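You operate a simulated robot arm through the tools that you are given. There is no shell and no other tool.

The job below is to be done with a simulated robot arm. You get a single attempt, and the scene is never put back.

JOB
Bolt down the blue washer with the last bolt from the block.
Fine: tighten it with the socket key from the upper drawer; put the key back in and shut the drawer. Where these are worked on the way, their far stop is far enough and under half their travel is too little: upper drawer.

Only the result counts: the job must be done as asked and must still hold three seconds after the hand-in. Knocking over, shifting, dropping, spilling or breaking anything else fails it.

ROBOT AND FRAMES
A 7-joint arm with a two-finger parallel gripper, fixed in place. Base frame: the origin is at the foot of the arm, x ahead of it, y to its left, z up; the work surface is at about z = 780. Units: mm, rad, N and s.
With the tool pointing down near the work surface it reaches from about 100 to 660 mm from the base axis. Its first joint turns from -1.152 to 1.152 rad. Payload 1.57 kg.
The TCP is the grasp point between the finger pads, 30 mm short of the fingertips. In the tool frame z runs along the fingers and y along their closing line. Largest opening 80 mm; finger width 17, thickness 12; the body of the gripper, 40 by 82 mm, starts 80 mm behind the TCP.
Orientation is told as [roll, pitch, yaw] about the base's x, y, z axes, in that order, counted from this pose: with the fingers straight down and closing along the base's y, the tool's x points along the base's -x, its y along +y and its z along -z.

CONTROLS
- The arm moves only by the tool drive_tool. Its argument "targets" is a list that holds one entry, the list of rows, each a list of 6 numbers: the shift along the tool's x, y, z in units of 20 mm (1.0 is 20 mm), then the turn, a rotation vector about the tool's x, y, z in units of 6 degrees (1.0 is 6 degrees). In form: [[[tx, ty, tz, ax, ay, az], ...]]. A call has 1 to 20 rows; each row shifts and turns the commanded pose from where the row before left it, along the tool's axes as they then stand. "jaw" is the opening, from 0 (shut) to 1 (fully open), set as the call begins (left out, the last holds). A call with a number of a shift or a turn outside -1 to 1 is refused whole. A row lasts 0.2 s, in which the tool goes at most 50 mm and 0.15 rad; a call with a longer step from one row to the next is refused whole, and so is a gripper value outside its range. Where a pose cannot be reached the arm comes as near as it can. A force on the tool above 40 N (or 10 N above the force at the start of the call, whichever is more), or a blocked arm, ends the call early, and 0.2 s more pass. Each finger travels about 72 mm/s and halts on what it meets, pressing with about 29 N; the grip force reading is that of the motor and also rises with nothing between the fingers. The clock runs only during rows and for 0.2 s after the last one: add rows that do not move to give the fingers time. The reply holds the time, the measured pose of the TCP, the force on the tool along the base axes, the opening and the grip force, in the units named above and with some noise, with the torque about the TCP (base axes, N m) and any sound that the robot's microphone picked up.
- Cameras (640 x 400 px; columns grow to the right, rows downward): "scene" is fixed at [54.2, 433.4, 1412.2]; the picture's right is [-0.78, -0.63, 0.00], its down [-0.42, 0.52, -0.75] and it looks along [0.47, -0.58, -0.67] (base axes); focal length 292 px, centre (320, 200). "wrist" rides on the gripper at [72, -7, -122] in the tool frame; the picture's right is [0.09, 1.00, 0.00], its down [-0.84, 0.08, -0.54] and it looks along [-0.54, 0.05, 0.84] (tool axes); focal length 238 px, centre (320, 200). There is no depth. A picture from a camera that has moved, and an enlarged one, comes with that camera's place and axes in the base frame and with its lens.
- snapshot(camera): a new picture of that camera. No time passes.
- inspect(camera, box): a new picture of the part [left, top, right, bottom] of that camera's present view, enlarged. No time passes.
- hand_in(): hands the job in; it is judged then, once.

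Places have to be worked out from the pictures, the camera data and where the tool is seen. Open the gripper and draw the arm clear of the work before you hand the job in, unless the task says otherwise.

The tools are called after "Call:" by a JSON object that holds its "api" and its "payload". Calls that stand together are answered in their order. drive_tool: Moves the arm, as the interface text tells. Its arguments: {"type":"object","properties":{"targets":{"type":"array"},"jaw":{"type":"number"}},"required":["targets"]} The other tools are called the same way: snapshot (camera) takes a picture; inspect (camera, box) takes an enlarged picture of a part of a camera's view; hand_in () hands the job in.

At the start:

```text
t: 0.0
position: [372.8, 25.4, 1165.9]
tool_rot: [0.0, -0.001, 0.0]
wrist_force: [1.6, 0.6, -0.9]
moment: [0.04, -0.03, -0.01]
opening: 79.8
grasp_force: 0.1
```

scene: 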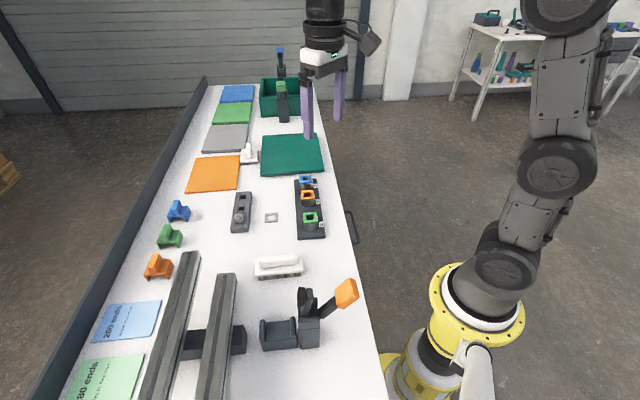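
wrist: 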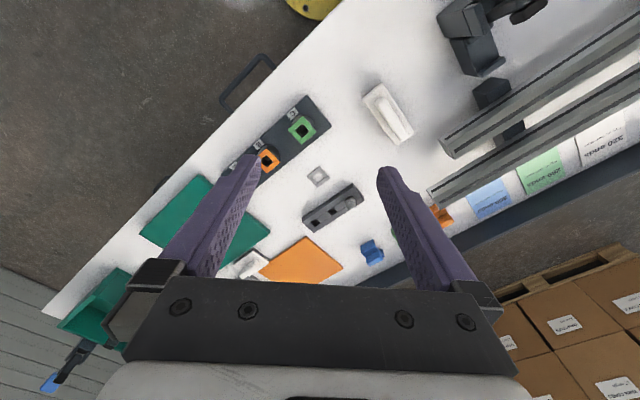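

I start by looking closely at the scene: the coloured washers strip, the bolt block, and the drawer handle at the table's edge.

Call:
{"api": "inspect", "payload": {"camera": "scene", "box": [220, 140, 380, 240]}}

Call:
{"api": "inspect", "payload": {"camera": "wrist", "box": [200, 40, 440, 240]}}

Call:
{"api": "inspect", "payload": {"camera": "scene", "box": [200, 60, 360, 160]}}

Call:
{"api": "inspect", "payload": {"camera": "scene", "box": [220, 230, 380, 360]}}

```text
4.00 times, centred on (300, 190) of scene
camera zoom: at [54.2, 433.4, 1412.2], right [-0.78, -0.63, 0.0], down [-0.42, 0.52, -0.75], along [0.47, -0.58, -0.67], focal length 1167 px, centre (400, 240)
```

zoom: 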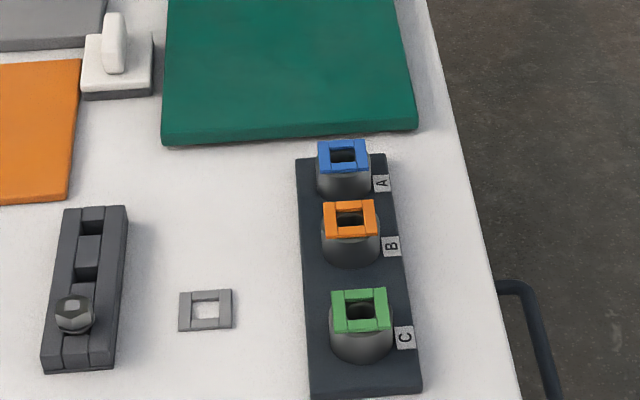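

```text
2.00 times, centred on (320, 140) of wrist
camera zoom: at [300.5, 18.8, 1287.5], right [-0.09, 1.0, 0.0], down [0.84, 0.08, 0.54], along [0.54, 0.05, -0.84], focal length 477 px, centre (320, 320)
```

zoom: 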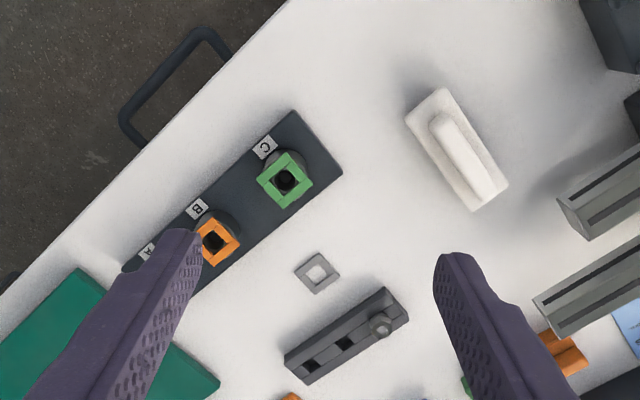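

```text
4.00 times, centred on (280, 110) of scene
camera zoom: at [54.2, 433.4, 1412.2], right [-0.78, -0.63, 0.0], down [-0.42, 0.52, -0.75], along [0.47, -0.58, -0.67], focal length 1167 px, centre (480, 560)
```

zoom: 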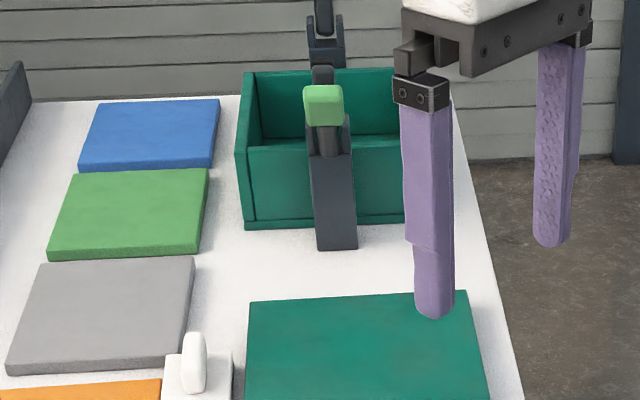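

```text
3.08 times, centred on (300, 295) of scene
camera zoom: at [54.2, 433.4, 1412.2], right [-0.78, -0.63, 0.0], down [-0.42, 0.52, -0.75], along [0.47, -0.58, -0.67], focal length 898 px, centre (382, -92)
```

zoom: 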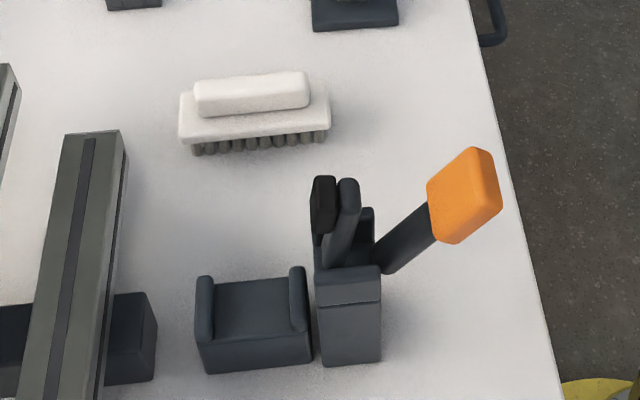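

The handle triangulates to roughly (376,-150,714), parallel to the table edge that runs at about -45°. I look closer at the handle area and the dark object at the left edge in the wrist view.

Call:
{"api": "inspect", "payload": {"camera": "wrist", "box": [130, 30, 330, 200]}}

Call:
{"api": "inspect", "payload": {"camera": "scene", "box": [320, 180, 420, 260]}}

Call:
{"api": "inspect", "payload": {"camera": "scene", "box": [280, 165, 340, 205]}}

Call:
{"api": "inspect", "payload": {"camera": "scene", "box": [220, 185, 280, 240]}}

```text
2.35 times, centred on (230, 115) of wrist
camera zoom: at [300.5, 18.8, 1287.5], right [-0.09, 1.0, 0.0], down [0.84, 0.08, 0.54], along [0.54, 0.05, -0.84], focal length 561 px, centre (532, 400)
```

zoom: 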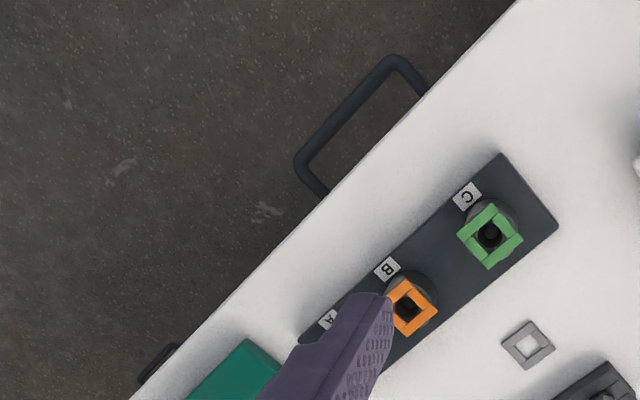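

```text
5.00 times, centred on (370, 220) of scene
camera zoom: at [54.2, 433.4, 1412.2], right [-0.78, -0.63, 0.0], down [-0.42, 0.52, -0.75], along [0.47, -0.58, -0.67], focal length 1459 px, centre (70, 100)
```

zoom: 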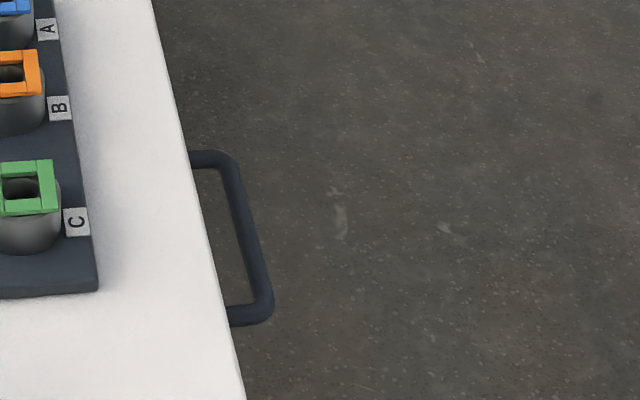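

```text
10.00 times, centred on (310, 185) of scene
camera zoom: at [54.2, 433.4, 1412.2], right [-0.78, -0.63, 0.0], down [-0.42, 0.52, -0.75], along [0.47, -0.58, -0.67], focal length 2918 px, centre (420, 350)
```

zoom: 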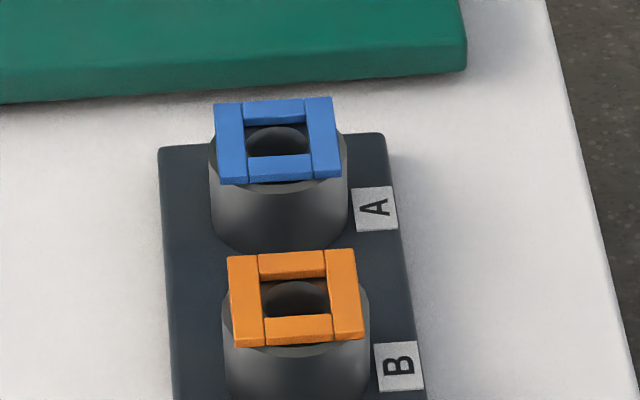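

```text
7.27 times, centred on (250, 212) of scene
camera zoom: at [54.2, 433.4, 1412.2], right [-0.78, -0.63, 0.0], down [-0.42, 0.52, -0.75], along [0.47, -0.58, -0.67], focal length 2122 px, centre (829, 109)
```

zoom: 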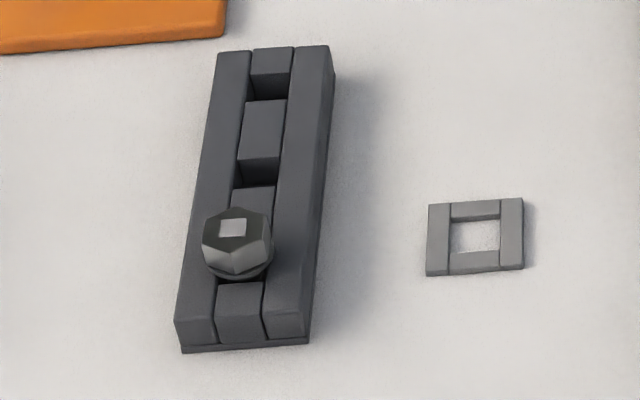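

I move the tool to the base side of the table's edge (about (249,-275,942)) so the wrist camera can view the drawer front and handles.

Call:
{"api": "drive_tool", "payload": {"targets": [[[0.413, -1, 0.747, 0, 0, 0], [0.413, -1, 0.747, 0, 0, 0], [0.413, -1, 0.747, 0, 0, 0], [0.413, -1, 0.747, 0, 0, 0], [0.413, -1, 0.747, 0, 0, 0], [0.413, -1, 0.747, 0, 0, 0], [0.413, -1, 0.747, 0, 0, 0], [0.413, -1, 0.747, 0, 0, 0], [0.413, -1, 0.747, 0, 0, 0], [0.413, -1, 0.747, 0, 0, 0], [0.413, -1, 0.747, 0, 0, 0], [0.413, -1, 0.747, 0, 0, 0], [0.413, -1, 0.747, 0, 0, 0], [0.413, -1, 0.747, 0, 0, 0], [0.413, -1, 0.747, 0, 0, 0]]]}}

Call:
{"api": "drive_tool", "payload": {"targets": [[[0, 0, 0, 0, 0, -0.9375], [0, 0, 0, 0, 0, -0.9375], [0, 0, 0, 0, 0, -0.9375], [0, 0, 0, 0, 0, -0.9375], [0, 0, 0, 0, 0, -0.9375], [0, 0, 0, 0, 0, -0.9375], [0, 0, 0, 0, 0, -0.9375], [0, 0, 0, 0, 0, -0.9375]]]}}

Call:
{"api": "snapshot", "payload": {"camera": "wrist"}}

Call:
{"api": "snapshot", "payload": {"camera": "scene"}}

```text
t: 3.2
position: [248.4, -274.5, 943.3]
tool_rot: [0.001, 0.0, -0.001]
wrist_force: [-0.4, 0.2, -0.2]
moment: [-0.01, 0.01, 0.0]
opening: 79.8
grasp_force: 0.0
```

```text
t: 5.0
position: [249.8, -274.4, 942.1]
tool_rot: [0.001, 0.001, 0.787]
wrist_force: [-0.3, 0.0, 0.4]
moment: [-0.02, -0.02, 0.04]
opening: 79.9
grasp_force: 0.0
```

```text
taken
camera wrist: at [202.0, -329.9, 1064.3], right [-0.77, 0.64, 0.0], down [0.54, 0.65, 0.54], along [0.35, 0.42, -0.84], focal length 238 px, centre (320, 200)
```

wrist: 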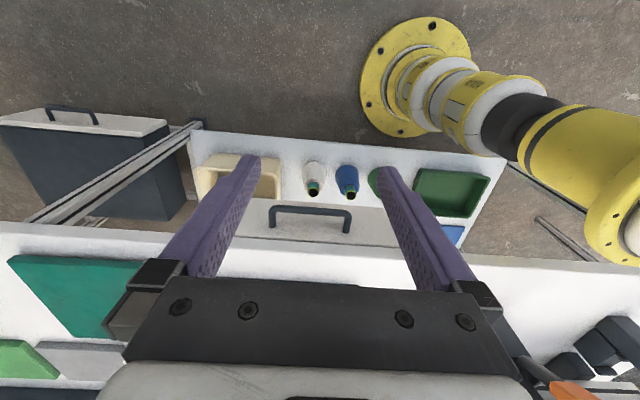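

```text
taken
```

scene: 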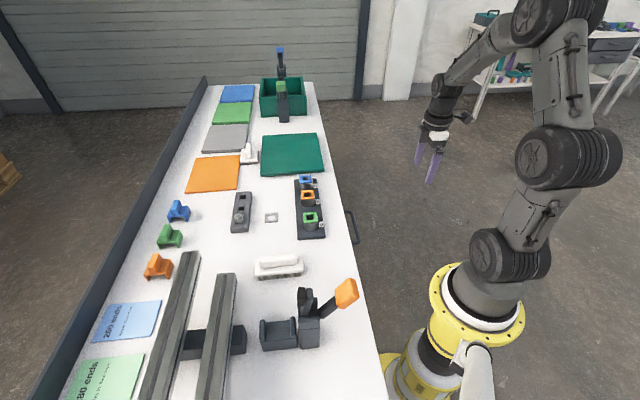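

The drawer front with its handle lies between the fingers in the view; I enlarge it to see whether there are two drawers.

Call:
{"api": "inspect", "payload": {"camera": "wrist", "box": [200, 140, 440, 280]}}

Call:
{"api": "inspect", "payload": {"camera": "wrist", "box": [0, 80, 220, 240]}}

```text
2.67 times, centred on (320, 210) of wrist
camera zoom: at [202.0, -329.9, 1064.3], right [-0.77, 0.64, 0.0], down [0.54, 0.65, 0.54], along [0.35, 0.42, -0.84], focal length 636 px, centre (320, 173)
```

zoom: 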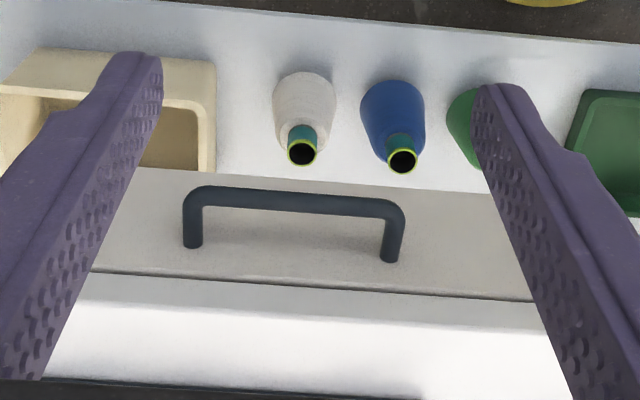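

```text
2.50 times, centred on (110, 160) of wrist
camera zoom: at [202.0, -329.9, 1064.3], right [-0.77, 0.64, 0.0], down [0.54, 0.65, 0.54], along [0.35, 0.42, -0.84], focal length 596 px, centre (845, 300)
```

zoom: 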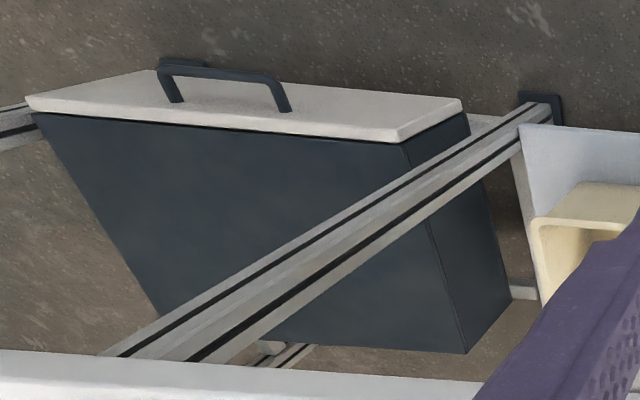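

Only one drawer front sits at the table edge (the other handle is on a low cabinet), so the handle at (373,-150,714) is the upper drawer. Next I turn to yaw -45° and look down at the washer strip.

Call:
{"api": "drive_tool", "payload": {"targets": [[[0, 0, 0, 0, 0, 1], [0, 0, 0, 0, 0, 1], [0, 0, 0, 0, 0, 1], [0, 0, 0, 0, 0, 1], [0, 0, 0, 0, 0, 1], [0, 0, 0, 0, 0, 1], [0, 0, 0, 0, 0, 1], [0, 0, 0, 0, 0, 1], [0, 0, 0, 0, 0, 1], [0, 0, 0, 0, 0, 1], [0, 0, 0, 0, 0, 1], [0, 0, 0, 0, 0, 1], [0, 0, 0, 0, 0, 1], [0, 0, 0, 0, 0, 1], [0, 0, 0, 0, 0, 1]]]}}

Call:
{"api": "drive_tool", "payload": {"targets": [[[-0.22, 0.985, -0.053, 0, 0, 0], [-0.22, 0.985, -0.053, 0, 0, 0], [-0.22, 0.985, -0.053, 0, 0, 0], [-0.22, 0.985, -0.053, 0, 0, 0], [-0.22, 0.985, -0.053, 0, 0, 0], [-0.22, 0.985, -0.053, 0, 0, 0], [-0.22, 0.985, -0.053, 0, 0, 0], [-0.22, 0.985, -0.053, 0, 0, 0], [-0.22, 0.985, -0.053, 0, 0, 0], [-0.22, 0.985, -0.053, 0, 0, 0], [-0.22, 0.985, -0.053, 0, 0, 0], [-0.22, 0.985, -0.053, 0, 0, 0], [-0.22, 0.985, -0.053, 0, 0, 0], [-0.22, 0.985, -0.053, 0, 0, 0], [-0.22, 0.985, -0.053, 0, 0, 0], [-0.22, 0.985, -0.053, 0, 0, 0], [-0.22, 0.985, -0.053, 0, 0, 0]]]}}

Call:
{"api": "snapshot", "payload": {"camera": "wrist"}}

```text
t: 8.2
position: [249.0, -274.7, 942.7]
tool_rot: [0.0, -0.001, -0.786]
wrist_force: [-0.5, -0.9, 0.1]
moment: [0.02, 0.0, -0.02]
opening: 80.3
grasp_force: 0.0
```

```text
t: 11.8
position: [539.5, -90.5, 960.7]
tool_rot: [0.0, 0.0, -0.786]
wrist_force: [-0.6, -0.1, -0.4]
moment: [0.0, -0.01, -0.03]
opening: 79.9
grasp_force: 0.0
```

```text
taken
camera wrist: at [482.6, -43.6, 1082.6], right [0.64, 0.77, 0.0], down [0.65, -0.54, 0.54], along [0.42, -0.35, -0.84], focal length 238 px, centre (320, 200)
```

wrist: 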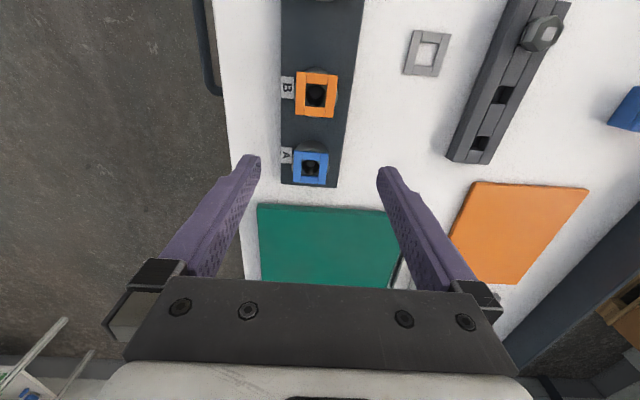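

The view shows the blue washer on post A, and the bolt at the near end of the block. I enlarge both.

Call:
{"api": "inspect", "payload": {"camera": "wrist", "box": [270, 120, 370, 200]}}

Call:
{"api": "inspect", "payload": {"camera": "wrist", "box": [430, 0, 590, 170]}}

Call:
{"api": "inspect", "payload": {"camera": "wrist", "box": [500, 0, 580, 60]}}

```text
5.00 times, centred on (320, 160) of wrist
camera zoom: at [482.6, -43.6, 1082.6], right [0.64, 0.77, 0.0], down [0.65, -0.54, 0.54], along [0.42, -0.35, -0.84], focal length 1192 px, centre (320, 400)
```

zoom: 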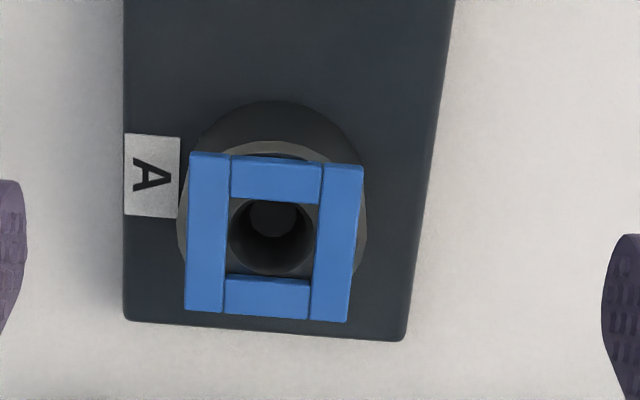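

```text
2.35 times, centred on (510, 85) of wrist
camera zoom: at [482.6, -43.6, 1082.6], right [0.64, 0.77, 0.0], down [0.65, -0.54, 0.54], along [0.42, -0.35, -0.84], focal length 561 px, centre (-127, 471)
```

zoom: 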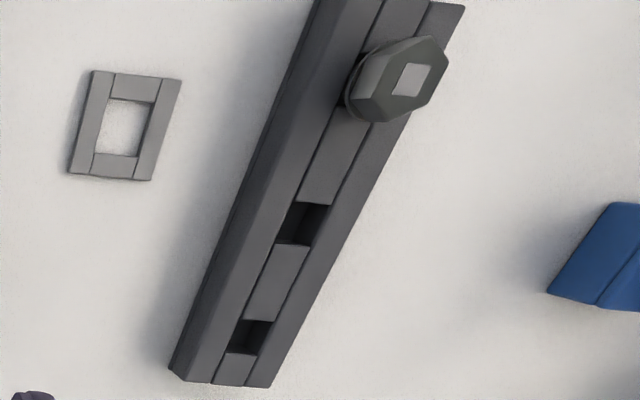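

```text
6.67 times, centred on (540, 30) of wrist
camera zoom: at [482.6, -43.6, 1082.6], right [0.64, 0.77, 0.0], down [0.65, -0.54, 0.54], along [0.42, -0.35, -0.84], focal length 1589 px, centre (-1147, 1333)
```

zoom: 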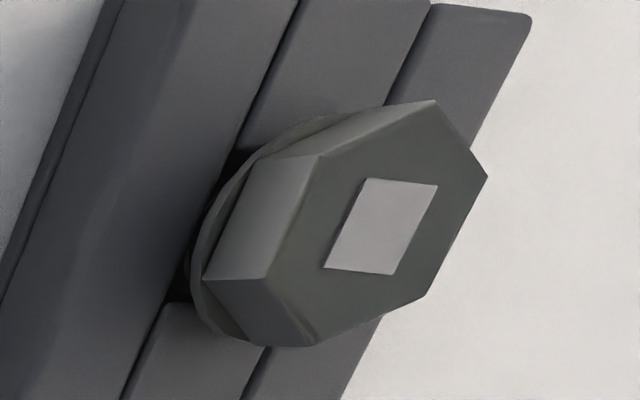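

I put the bolt head at about (608,121), top z≈820, with flats facing the table normal, so yaw -45° suits it. I move above it at z=930 for a closer look.

Call:
{"api": "drive_tool", "payload": {"targets": [[[0.505, 0.99, 0.153, 0, 0, 0], [0.505, 0.99, 0.153, 0, 0, 0], [0.505, 0.99, 0.153, 0, 0, 0], [0.505, 0.99, 0.153, 0, 0, 0], [0.505, 0.99, 0.153, 0, 0, 0], [0.505, 0.99, 0.153, 0, 0, 0], [0.505, 0.99, 0.153, 0, 0, 0], [0.505, 0.99, 0.153, 0, 0, 0], [0.505, 0.99, 0.153, 0, 0, 0], [0.505, 0.99, 0.153, 0, 0, 0]]]}}

Call:
{"api": "snapshot", "payload": {"camera": "wrist"}}

Call:
{"api": "inspect", "payload": {"camera": "wrist", "box": [270, 90, 370, 170]}}

Call:
{"api": "snapshot", "payload": {"camera": "scene"}}

```text
t: 14.0
position: [606.7, 120.6, 929.4]
tool_rot: [0.0, -0.001, -0.788]
wrist_force: [-0.7, 0.2, 0.1]
moment: [0.0, -0.02, -0.03]
opening: 79.9
grasp_force: 0.1
```

```text
taken
camera wrist: at [551.3, 167.1, 1051.0], right [0.64, 0.77, 0.0], down [0.65, -0.54, 0.54], along [0.42, -0.35, -0.84], focal length 238 px, centre (320, 200)
```

wrist: 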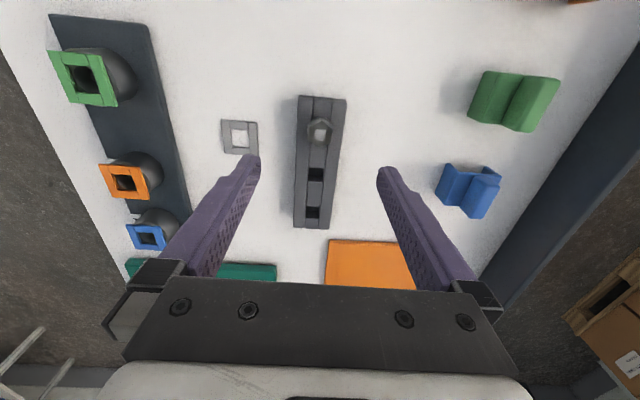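

```text
5.00 times, centred on (320, 130) of wrist
camera zoom: at [551.3, 167.1, 1051.0], right [0.64, 0.77, 0.0], down [0.65, -0.54, 0.54], along [0.42, -0.35, -0.84], focal length 1192 px, centre (320, 550)
```

zoom: 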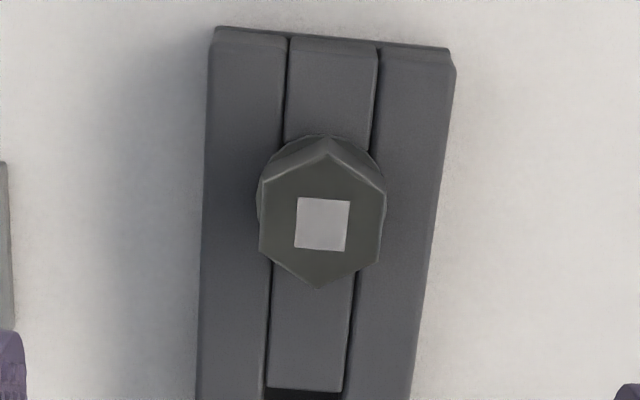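

```text
taken
```

scene: 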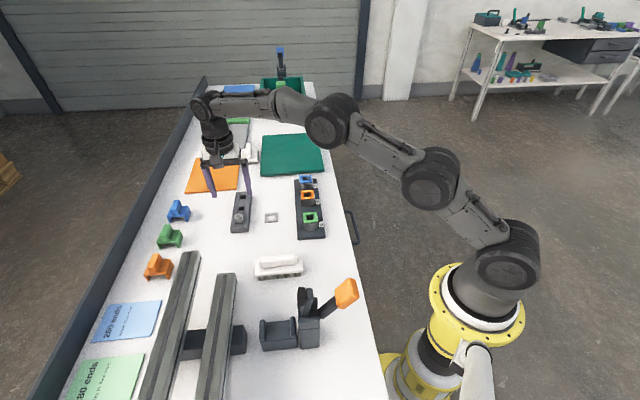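

The bolt head is right under the TCP (607,121), flats along the closing line, top near z=820. I descend so that the fingertips sit around z=807.

Call:
{"api": "drive_tool", "payload": {"targets": [[[0, 0, 0.77, 0, 0, 0], [0, 0, 0.77, 0, 0, 0], [0, 0, 0.77, 0, 0, 0], [0, 0, 0.77, 0, 0, 0], [0, 0, 0.77, 0, 0, 0], [0, 0, 0.77, 0, 0, 0]]]}}

Call:
{"api": "snapshot", "payload": {"camera": "wrist"}}

Call:
{"api": "inspect", "payload": {"camera": "scene", "box": [190, 150, 290, 240]}}

```text
t: 15.4
position: [607.3, 120.5, 836.3]
tool_rot: [0.002, -0.001, -0.786]
wrist_force: [-0.3, -0.5, -0.7]
moment: [0.02, 0.01, -0.02]
opening: 79.9
grasp_force: 0.0
```

```text
taken
camera wrist: at [551.1, 166.3, 959.1], right [0.64, 0.77, 0.0], down [0.65, -0.54, 0.54], along [0.42, -0.35, -0.84], focal length 238 px, centre (320, 200)
```

wrist: 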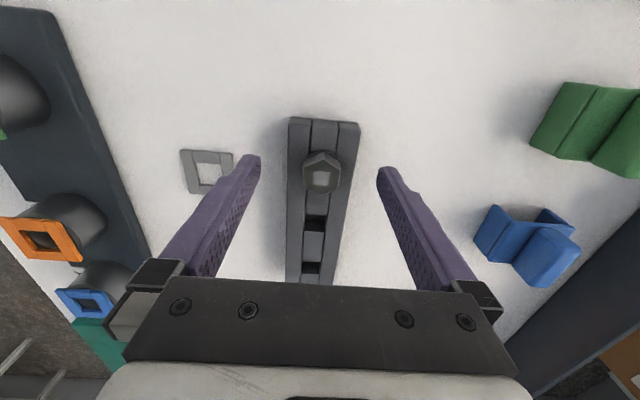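

```text
4.44 times, centred on (240, 195) of scene
camera zoom: at [54.2, 433.4, 1412.2], right [-0.78, -0.63, 0.0], down [-0.42, 0.52, -0.75], along [0.47, -0.58, -0.67], focal length 1297 px, centre (676, 222)
```

zoom: 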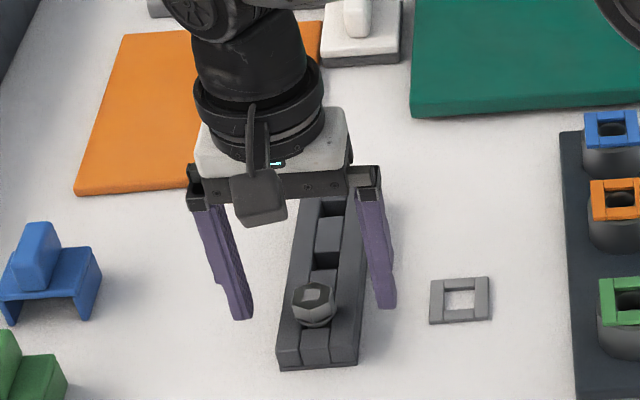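

The head is centred between the fingers. I close the jaws on it and wait.

Call:
{"api": "drive_tool", "payload": {"targets": [[[0, 0, 0, 0, 0, 0], [0, 0, 0, 0, 0, 0], [0, 0, 0, 0, 0, 0], [0, 0, 0, 0, 0, 0], [0, 0, 0, 0, 0, 0]]], "jaw": 0}}

Call:
{"api": "snapshot", "payload": {"camera": "wrist"}}

Call:
{"api": "inspect", "payload": {"camera": "scene", "box": [190, 150, 290, 240]}}

```text
t: 16.6
position: [606.7, 119.7, 838.0]
tool_rot: [0.0, 0.001, -0.784]
wrist_force: [-0.2, -0.7, -0.5]
moment: [0.0, -0.02, 0.02]
opening: 23.1
grasp_force: 29.0
```

```text
taken
camera wrist: at [551.2, 166.4, 959.3], right [0.64, 0.77, 0.0], down [0.65, -0.54, 0.54], along [0.42, -0.35, -0.84], focal length 238 px, centre (320, 200)
```

wrist: 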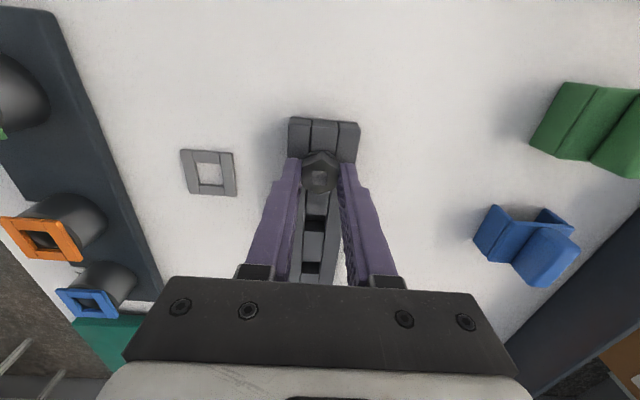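

```text
4.44 times, centred on (240, 195) of scene
camera zoom: at [54.2, 433.4, 1412.2], right [-0.78, -0.63, 0.0], down [-0.42, 0.52, -0.75], along [0.47, -0.58, -0.67], focal length 1297 px, centre (676, 222)
```

zoom: 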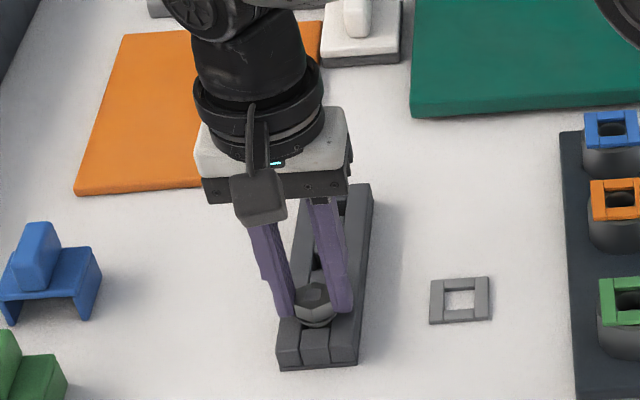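

The jaws hold the head at 23.1 mm. I lift it straight up 100 mm.

Call:
{"api": "drive_tool", "payload": {"targets": [[[0, 0, -0.5, 0, 0, 0], [0, 0, -0.5, 0, 0, 0], [0, 0, -0.8, 0, 0, 0], [0, 0, -0.8, 0, 0, 0], [0, 0, -0.8, 0, 0, 0], [0, 0, -0.8, 0, 0, 0], [0, 0, -0.8, 0, 0, 0]]]}}

Call:
{"api": "snapshot", "payload": {"camera": "wrist"}}

Call:
{"api": "inspect", "payload": {"camera": "scene", "box": [190, 130, 290, 220]}}

```text
t: 18.2
position: [607.8, 120.6, 937.4]
tool_rot: [0.001, -0.001, -0.786]
wrist_force: [0.2, -0.1, -0.4]
moment: [0.0, 0.01, 0.03]
opening: 23.1
grasp_force: 29.0
```

```text
taken
camera wrist: at [551.4, 166.7, 1059.8], right [0.64, 0.77, 0.0], down [0.65, -0.54, 0.54], along [0.42, -0.35, -0.84], focal length 238 px, centre (320, 200)
```

wrist: 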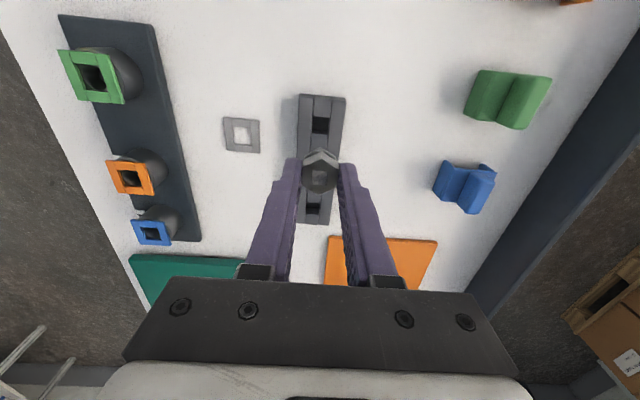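

```text
4.44 times, centred on (240, 175) of scene
camera zoom: at [54.2, 433.4, 1412.2], right [-0.78, -0.63, 0.0], down [-0.42, 0.52, -0.75], along [0.47, -0.58, -0.67], focal length 1297 px, centre (676, 311)
```

zoom: 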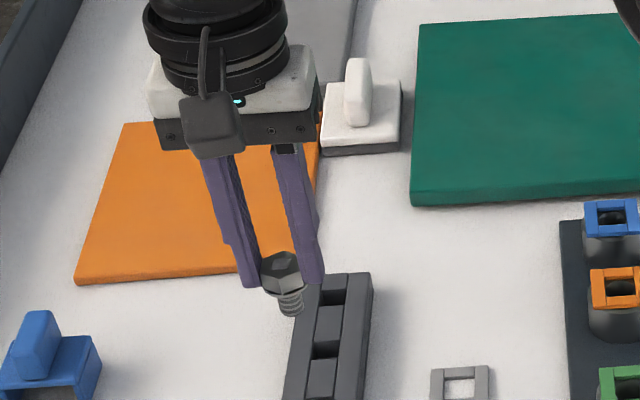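

The bolt is out with its short threaded shank hanging straight. I carry it above washer A at the same height.

Call:
{"api": "drive_tool", "payload": {"targets": [[[-0.674, -0.93, 0, 0, 0, 0], [-0.674, -0.93, 0, 0, 0, 0], [-0.674, -0.93, 0, 0, 0, 0], [-0.674, -0.93, 0, 0, 0, 0], [-0.674, -0.93, 0, 0, 0, 0], [-0.674, -0.93, 0, 0, 0, 0], [-0.674, -0.93, 0, 0, 0, 0], [-0.674, -0.93, 0, 0, 0, 0], [-0.674, -0.93, 0, 0, 0, 0], [-0.674, -0.93, 0, 0, 0, 0], [-0.674, -0.93, 0, 0, 0, 0]]]}}

Call:
{"api": "snapshot", "payload": {"camera": "wrist"}}

Call:
{"api": "inspect", "payload": {"camera": "wrist", "box": [270, 90, 370, 190]}}

Call:
{"api": "inspect", "payload": {"camera": "scene", "box": [260, 110, 360, 200]}}

```text
t: 20.6
position: [567.1, -129.9, 938.6]
tool_rot: [0.0, 0.0, -0.785]
wrist_force: [-1.2, 0.7, -0.5]
moment: [0.01, 0.02, -0.03]
opening: 23.1
grasp_force: 28.8
```

```text
taken
camera wrist: at [510.9, -83.7, 1060.5], right [0.64, 0.77, 0.0], down [0.65, -0.54, 0.54], along [0.42, -0.35, -0.84], focal length 238 px, centre (320, 200)
```

wrist: 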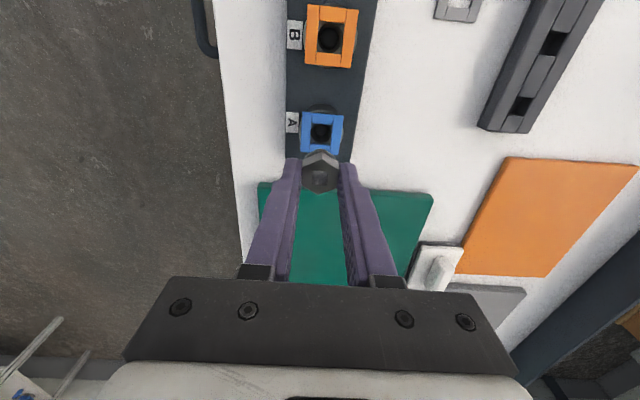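

```text
4.00 times, centred on (320, 140) of wrist
camera zoom: at [510.9, -83.7, 1060.5], right [0.64, 0.77, 0.0], down [0.65, -0.54, 0.54], along [0.42, -0.35, -0.84], focal length 953 px, centre (320, 440)
```

zoom: 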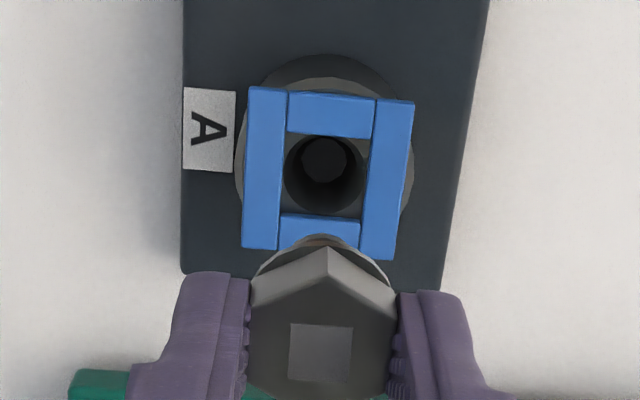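

```text
4.44 times, centred on (310, 155) of scene
camera zoom: at [54.2, 433.4, 1412.2], right [-0.78, -0.63, 0.0], down [-0.42, 0.52, -0.75], along [0.47, -0.58, -0.67], focal length 1297 px, centre (364, 400)
```

zoom: 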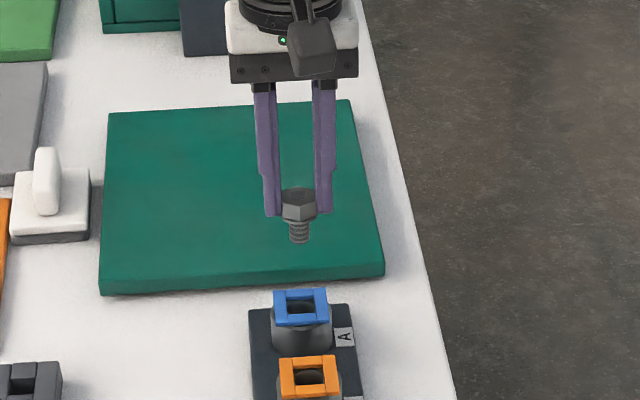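

Comparing the washer's centre with the held bolt in the view, the bolt needs about +2.4 mm in x. I correct that, lower to z≈892 and look again.

Call:
{"api": "drive_tool", "payload": {"targets": [[[-0.089, 0.082, 0, 0, 0, 0], [0, 0, 0.767, 0, 0, 0], [0, 0, 0.767, 0, 0, 0], [0, 0, 0.767, 0, 0, 0], [0, 0, 0, 0, 0, 0]]]}}

Call:
{"api": "inspect", "payload": {"camera": "wrist", "box": [270, 90, 370, 190]}}

Call:
{"api": "inspect", "payload": {"camera": "scene", "box": [280, 140, 340, 190]}}

```text
t: 21.8
position: [568.0, -129.6, 892.4]
tool_rot: [-0.001, 0.0, -0.785]
wrist_force: [-0.6, -0.9, -1.3]
moment: [0.01, 0.03, -0.02]
opening: 23.2
grasp_force: 28.4
```

```text
4.00 times, centred on (320, 140) of wrist
camera zoom: at [513.1, -82.5, 1014.5], right [0.64, 0.77, 0.0], down [0.65, -0.54, 0.54], along [0.42, -0.35, -0.84], focal length 953 px, centre (320, 440)
```

zoom: 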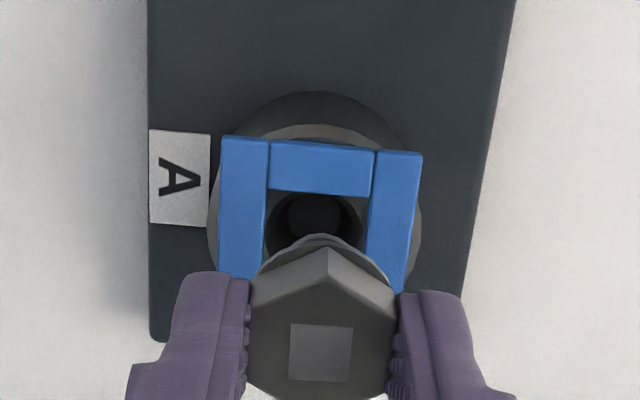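

```text
8.00 times, centred on (310, 165) of scene
camera zoom: at [54.2, 433.4, 1412.2], right [-0.78, -0.63, 0.0], down [-0.42, 0.52, -0.75], along [0.47, -0.58, -0.67], focal length 2335 px, centre (400, 480)
```

zoom: 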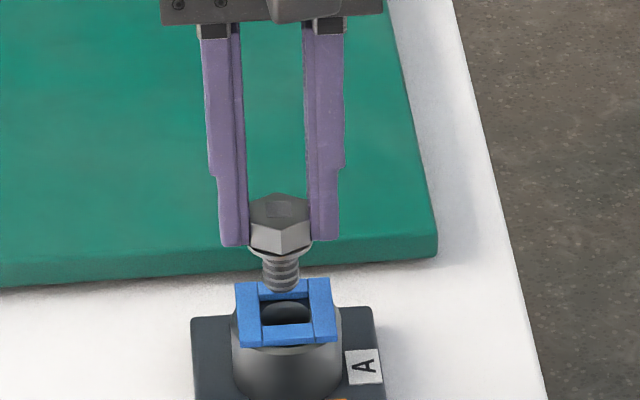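

Views disagree by about a millimetre on the sideways offset, so I enlarge both further before inserting.

Call:
{"api": "inspect", "payload": {"camera": "wrist", "box": [295, 115, 345, 185]}}

Call:
{"api": "inspect", "payload": {"camera": "scene", "box": [290, 160, 325, 190]}}

```text
5.71 times, centred on (320, 150) of wrist
camera zoom: at [513.1, -82.5, 1014.5], right [0.64, 0.77, 0.0], down [0.65, -0.54, 0.54], along [0.42, -0.35, -0.84], focal length 1362 px, centre (320, 486)
```

zoom: 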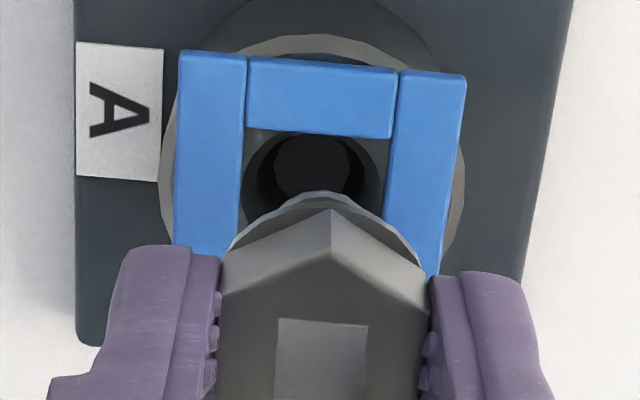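

```text
13.33 times, centred on (308, 175) of scene
camera zoom: at [54.2, 433.4, 1412.2], right [-0.78, -0.63, 0.0], down [-0.42, 0.52, -0.75], along [0.47, -0.58, -0.67], focal length 3891 px, centre (487, 533)
```

zoom: 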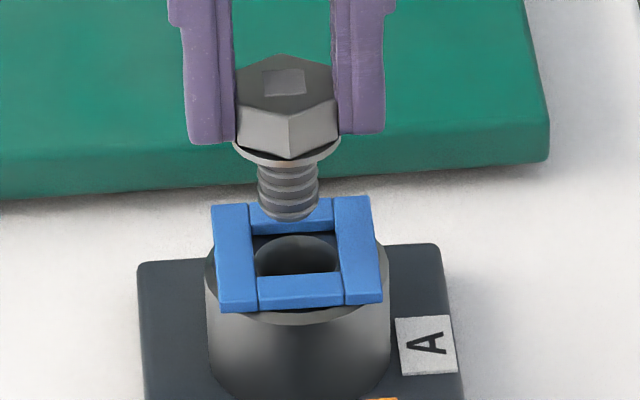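

Recomputed with the exact camera poses, both views say the bolt must shift about 1.4 mm back along the tool's -y. I correct and lower slowly to near seating height.

Call:
{"api": "drive_tool", "payload": {"targets": [[[-0.006, -0.07, 0, 0, 0, 0], [0, 0, 0, 0, 0, 0], [0, 0, 0.25, 0, 0, 0], [0, 0, 0.25, 0, 0, 0], [0, 0, 0.25, 0, 0, 0], [0, 0, 0.25, 0, 0, 0], [0, 0, 0, 0, 0, 0]]]}}

Call:
{"api": "inspect", "payload": {"camera": "scene", "box": [290, 160, 325, 190]}}

Call:
{"api": "inspect", "payload": {"camera": "wrist", "box": [295, 115, 345, 185]}}

```text
t: 23.4
position: [568.3, -131.6, 871.8]
tool_rot: [-0.002, 0.0, -0.785]
wrist_force: [-0.1, 0.5, -0.7]
moment: [0.0, 0.04, 0.05]
opening: 23.3
grasp_force: 28.6
```

```text
13.33 times, centred on (308, 175) of scene
camera zoom: at [54.2, 433.4, 1412.2], right [-0.78, -0.63, 0.0], down [-0.42, 0.52, -0.75], along [0.47, -0.58, -0.67], focal length 3891 px, centre (487, 533)
```

zoom: 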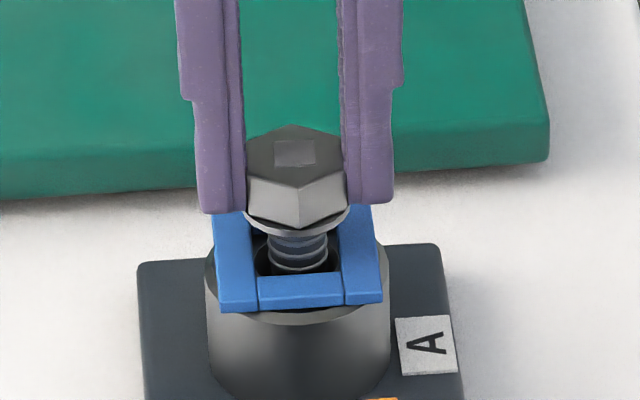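

```text
5.71 times, centred on (320, 150) of wrist
camera zoom: at [512.4, -84.1, 993.1], right [0.64, 0.77, 0.0], down [0.65, -0.54, 0.54], along [0.42, -0.35, -0.84], focal length 1362 px, centre (320, 486)
```

zoom: 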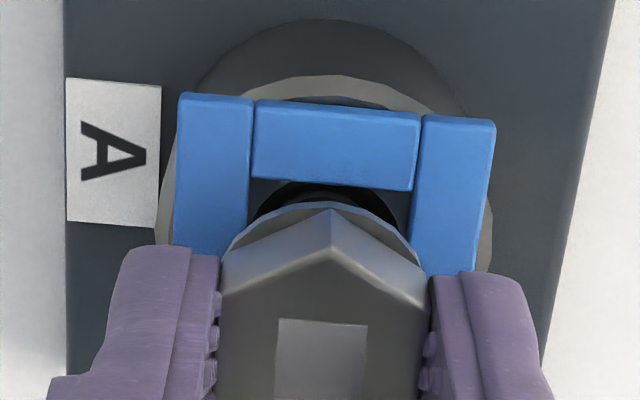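

The shank is entering the hole with no force. I continue down gently.

Call:
{"api": "drive_tool", "payload": {"targets": [[[0, 0, 0.1, 0, 0, 0], [0, 0, 0.1, 0, 0, 0], [0, 0, 0.1, 0, 0, 0], [0, 0, 0.1, 0, 0, 0], [0, 0, 0.1, 0, 0, 0], [0, 0, 0, 0, 0, 0]]]}}

Call:
{"api": "inspect", "payload": {"camera": "scene", "box": [290, 160, 325, 190]}}

```text
t: 24.8
position: [570.2, -131.7, 865.0]
tool_rot: [0.003, -0.007, -0.786]
wrist_force: [-8.3, -0.9, 24.0]
moment: [-0.05, 0.24, 0.01]
opening: 23.1
grasp_force: 29.0
```

```text
13.33 times, centred on (308, 175) of scene
camera zoom: at [53.6, 433.4, 1412.2], right [-0.78, -0.63, 0.0], down [-0.42, 0.52, -0.75], along [0.47, -0.58, -0.67], focal length 3891 px, centre (487, 533)
```

zoom: 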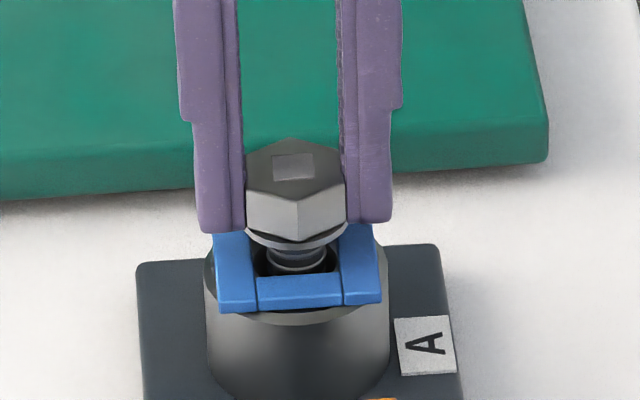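

Contact came at z≈865 with 24 N, with the flange still roughly 13 mm above the washer, so the tip is on the hole's edge or the thread start. I ease up a little and look at the hole shape and alignment.

Call:
{"api": "drive_tool", "payload": {"targets": [[[0, 0, -0.15, 0, 0, 0], [0, 0, 0, 0, 0, 0]]]}}

Call:
{"api": "snapshot", "payload": {"camera": "wrist"}}

Call:
{"api": "inspect", "payload": {"camera": "wrist", "box": [290, 0, 370, 60]}}

Call:
{"api": "inspect", "payload": {"camera": "wrist", "box": [290, 110, 350, 180]}}

Call:
{"api": "inspect", "payload": {"camera": "scene", "box": [290, 160, 325, 190]}}

```text
t: 25.4
position: [569.6, -132.3, 864.2]
tool_rot: [0.001, -0.004, -0.786]
wrist_force: [4.3, -7.6, 10.0]
moment: [-0.35, -0.4, 0.0]
opening: 23.3
grasp_force: 28.8
```

```text
taken
camera wrist: at [512.9, -84.8, 986.1], right [0.64, 0.77, 0.0], down [0.64, -0.54, 0.55], along [0.42, -0.35, -0.84], focal length 238 px, centre (320, 200)
```

wrist: 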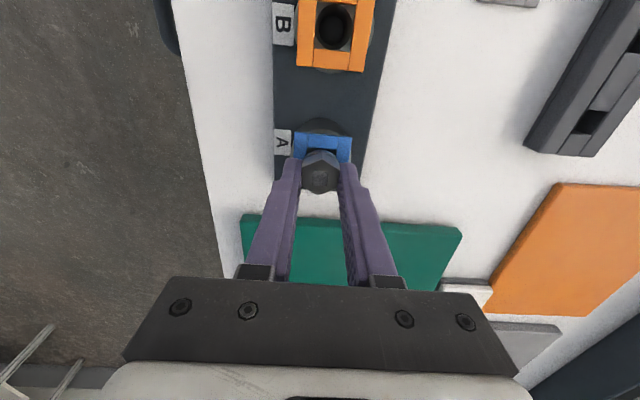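

```text
6.67 times, centred on (330, 30) of wrist
camera zoom: at [512.9, -84.8, 986.1], right [0.64, 0.77, 0.0], down [0.64, -0.54, 0.55], along [0.42, -0.35, -0.84], focal length 1589 px, centre (253, 1333)
```

zoom: 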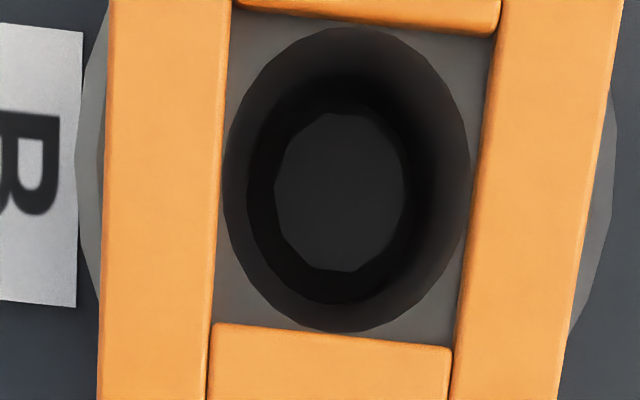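

```text
5.71 times, centred on (320, 145) of wrist
camera zoom: at [512.9, -84.8, 986.1], right [0.64, 0.77, 0.0], down [0.64, -0.54, 0.55], along [0.42, -0.35, -0.84], focal length 1362 px, centre (320, 514)
```

zoom: 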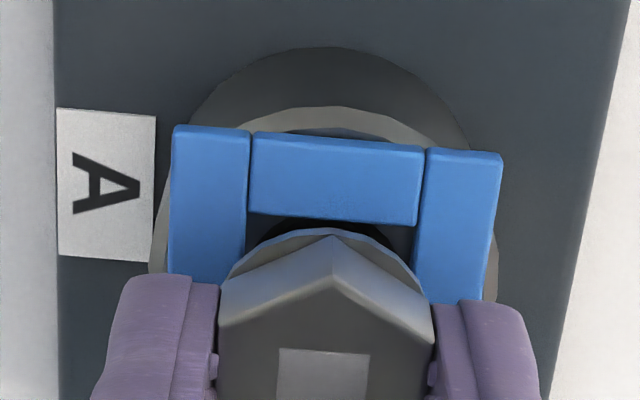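

```text
13.33 times, centred on (308, 175) of scene
camera zoom: at [54.1, 433.2, 1412.3], right [-0.78, -0.63, 0.0], down [-0.42, 0.52, -0.75], along [0.47, -0.58, -0.67], focal length 3891 px, centre (487, 533)
```

zoom: 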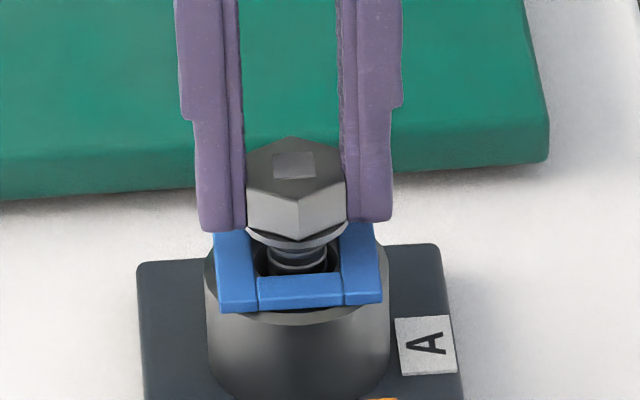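

The post holes are funnel shaped. I wait to let the arm settle and read the contact forces to see which way the tip is being pushed.

Call:
{"api": "drive_tool", "payload": {"targets": [[[0, 0, 0, 0, 0, 0], [0, 0, 0, 0, 0, 0], [0, 0, 0, 0, 0, 0]]]}}

Call:
{"api": "drive_tool", "payload": {"targets": [[[0, 0, -0.15, 0, 0, 0], [0, 0, 0, 0, 0, 0], [0, 0, 0, 0, 0, 0]]]}}

```text
t: 26.2
position: [569.7, -132.8, 864.6]
tool_rot: [0.003, -0.004, -0.785]
wrist_force: [12.4, -12.7, 4.4]
moment: [-0.49, -0.45, 0.0]
opening: 23.2
grasp_force: 29.2
```

```text
t: 27.0
position: [568.8, -131.1, 866.4]
tool_rot: [0.0, 0.0, -0.787]
wrist_force: [15.0, -14.8, -11.0]
moment: [-0.43, -0.39, 0.0]
opening: 22.9
grasp_force: 29.4
```

The tip is being pushed along +e (toward +x,-y), and it moved about 1.5 mm that way in the funnel. I shift the tool 1.5 mm along tool -x to relieve it.

Call:
{"api": "drive_tool", "payload": {"targets": [[[-0.075, 0, 0, 0, 0, 0], [0, 0, 0, 0, 0, 0], [0, 0, 0, 0, 0, 0]]]}}

```text
t: 27.8
position: [569.5, -130.9, 865.2]
tool_rot: [-0.001, 0.005, -0.787]
wrist_force: [4.7, -9.5, -13.2]
moment: [-0.45, -0.41, 0.02]
opening: 23.4
grasp_force: 28.6
```

Still a downward pull of 13 N and a side load; I raise 4 mm more to free the tip and re-read.

Call:
{"api": "drive_tool", "payload": {"targets": [[[0, 0, -0.1, 0, 0, 0], [0, 0, -0.1, 0, 0, 0], [0, 0, 0, 0, 0, 0], [0, 0, 0, 0, 0, 0]]]}}

Call:
{"api": "inspect", "payload": {"camera": "scene", "box": [290, 160, 325, 190]}}

Call:
{"api": "inspect", "payload": {"camera": "wrist", "box": [290, 110, 350, 180]}}

```text
t: 28.8
position: [568.2, -130.2, 869.2]
tool_rot: [-0.003, 0.007, -0.785]
wrist_force: [3.3, 3.5, -23.9]
moment: [0.12, -0.08, -0.02]
opening: 23.3
grasp_force: 28.5
```

```text
13.33 times, centred on (308, 175) of scene
camera zoom: at [54.7, 433.3, 1412.2], right [-0.78, -0.63, 0.0], down [-0.42, 0.52, -0.75], along [0.47, -0.58, -0.67], focal length 3891 px, centre (487, 533)
```

zoom: 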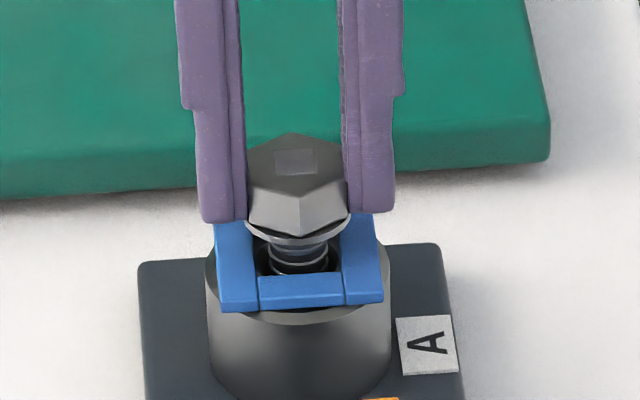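

```text
5.71 times, centred on (320, 145) of wrist
camera zoom: at [512.8, -84.0, 991.2], right [0.64, 0.77, 0.0], down [0.65, -0.54, 0.54], along [0.41, -0.34, -0.84], focal length 1362 px, centre (320, 514)
```

zoom: 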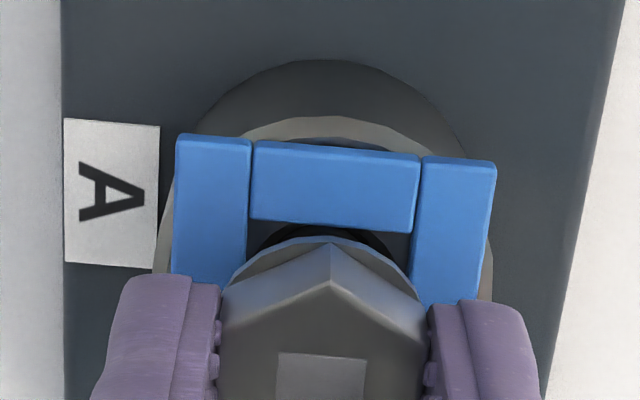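

The fingers rose but the head stayed and pulls down with 24 N: the post's thread has caught the bolt. I lower again to relieve it, then read.

Call:
{"api": "drive_tool", "payload": {"targets": [[[0, 0, 0.1, 0, 0, 0], [0, 0, 0.08, 0, 0, 0], [0, 0, 0, 0, 0, 0], [0, 0, 0, 0, 0, 0]]]}}

```text
t: 29.8
position: [568.7, -130.9, 867.1]
tool_rot: [0.0, 0.004, -0.784]
wrist_force: [-13.6, 19.2, -3.5]
moment: [0.71, 0.5, 0.02]
opening: 23.0
grasp_force: 29.0
```

Now the side load is reversed, so my 1.5 mm shift was too much; I take back 0.8 mm and read.

Call:
{"api": "drive_tool", "payload": {"targets": [[[0.04, 0, 0, 0, 0, 0], [0, 0, 0, 0, 0, 0], [0, 0, 0, 0, 0, 0]]]}}

```text
t: 30.6
position: [567.6, -131.0, 868.1]
tool_rot: [0.001, 0.003, -0.787]
wrist_force: [-10.6, 17.8, -0.8]
moment: [0.7, 0.52, 0.03]
opening: 23.2
grasp_force: 29.6
```

The side load is still about 20 N; I shift another 1 mm the same way.

Call:
{"api": "drive_tool", "payload": {"targets": [[[0.05, 0, 0, 0, 0, 0], [0, 0, 0, 0, 0, 0], [0, 0, 0, 0, 0, 0]]]}}

Call:
{"api": "inspect", "payload": {"camera": "scene", "box": [290, 160, 325, 190]}}

Call:
{"api": "inspect", "payload": {"camera": "wrist", "box": [290, 110, 350, 180]}}

```text
t: 31.4
position: [568.5, -131.5, 869.6]
tool_rot: [-0.001, 0.0, -0.788]
wrist_force: [-3.5, 15.4, -5.2]
moment: [0.7, 0.44, -0.01]
opening: 23.4
grasp_force: 29.0
```

```text
13.33 times, centred on (308, 175) of scene
camera zoom: at [54.2, 433.7, 1412.1], right [-0.78, -0.63, 0.0], down [-0.42, 0.52, -0.75], along [0.47, -0.58, -0.67], focal length 3891 px, centre (487, 533)
```

zoom: 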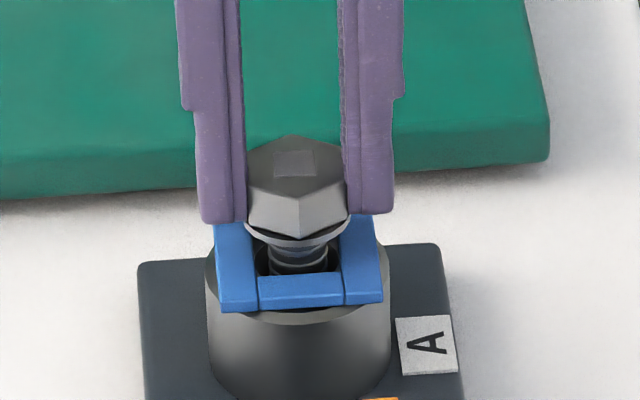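

```text
5.71 times, centred on (320, 145) of wrist
camera zoom: at [512.0, -83.8, 990.2], right [0.64, 0.77, 0.0], down [0.65, -0.54, 0.54], along [0.42, -0.35, -0.84], focal length 1362 px, centre (320, 514)
```

zoom: 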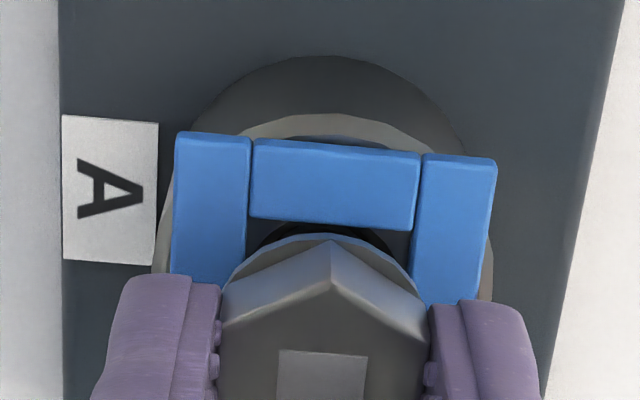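

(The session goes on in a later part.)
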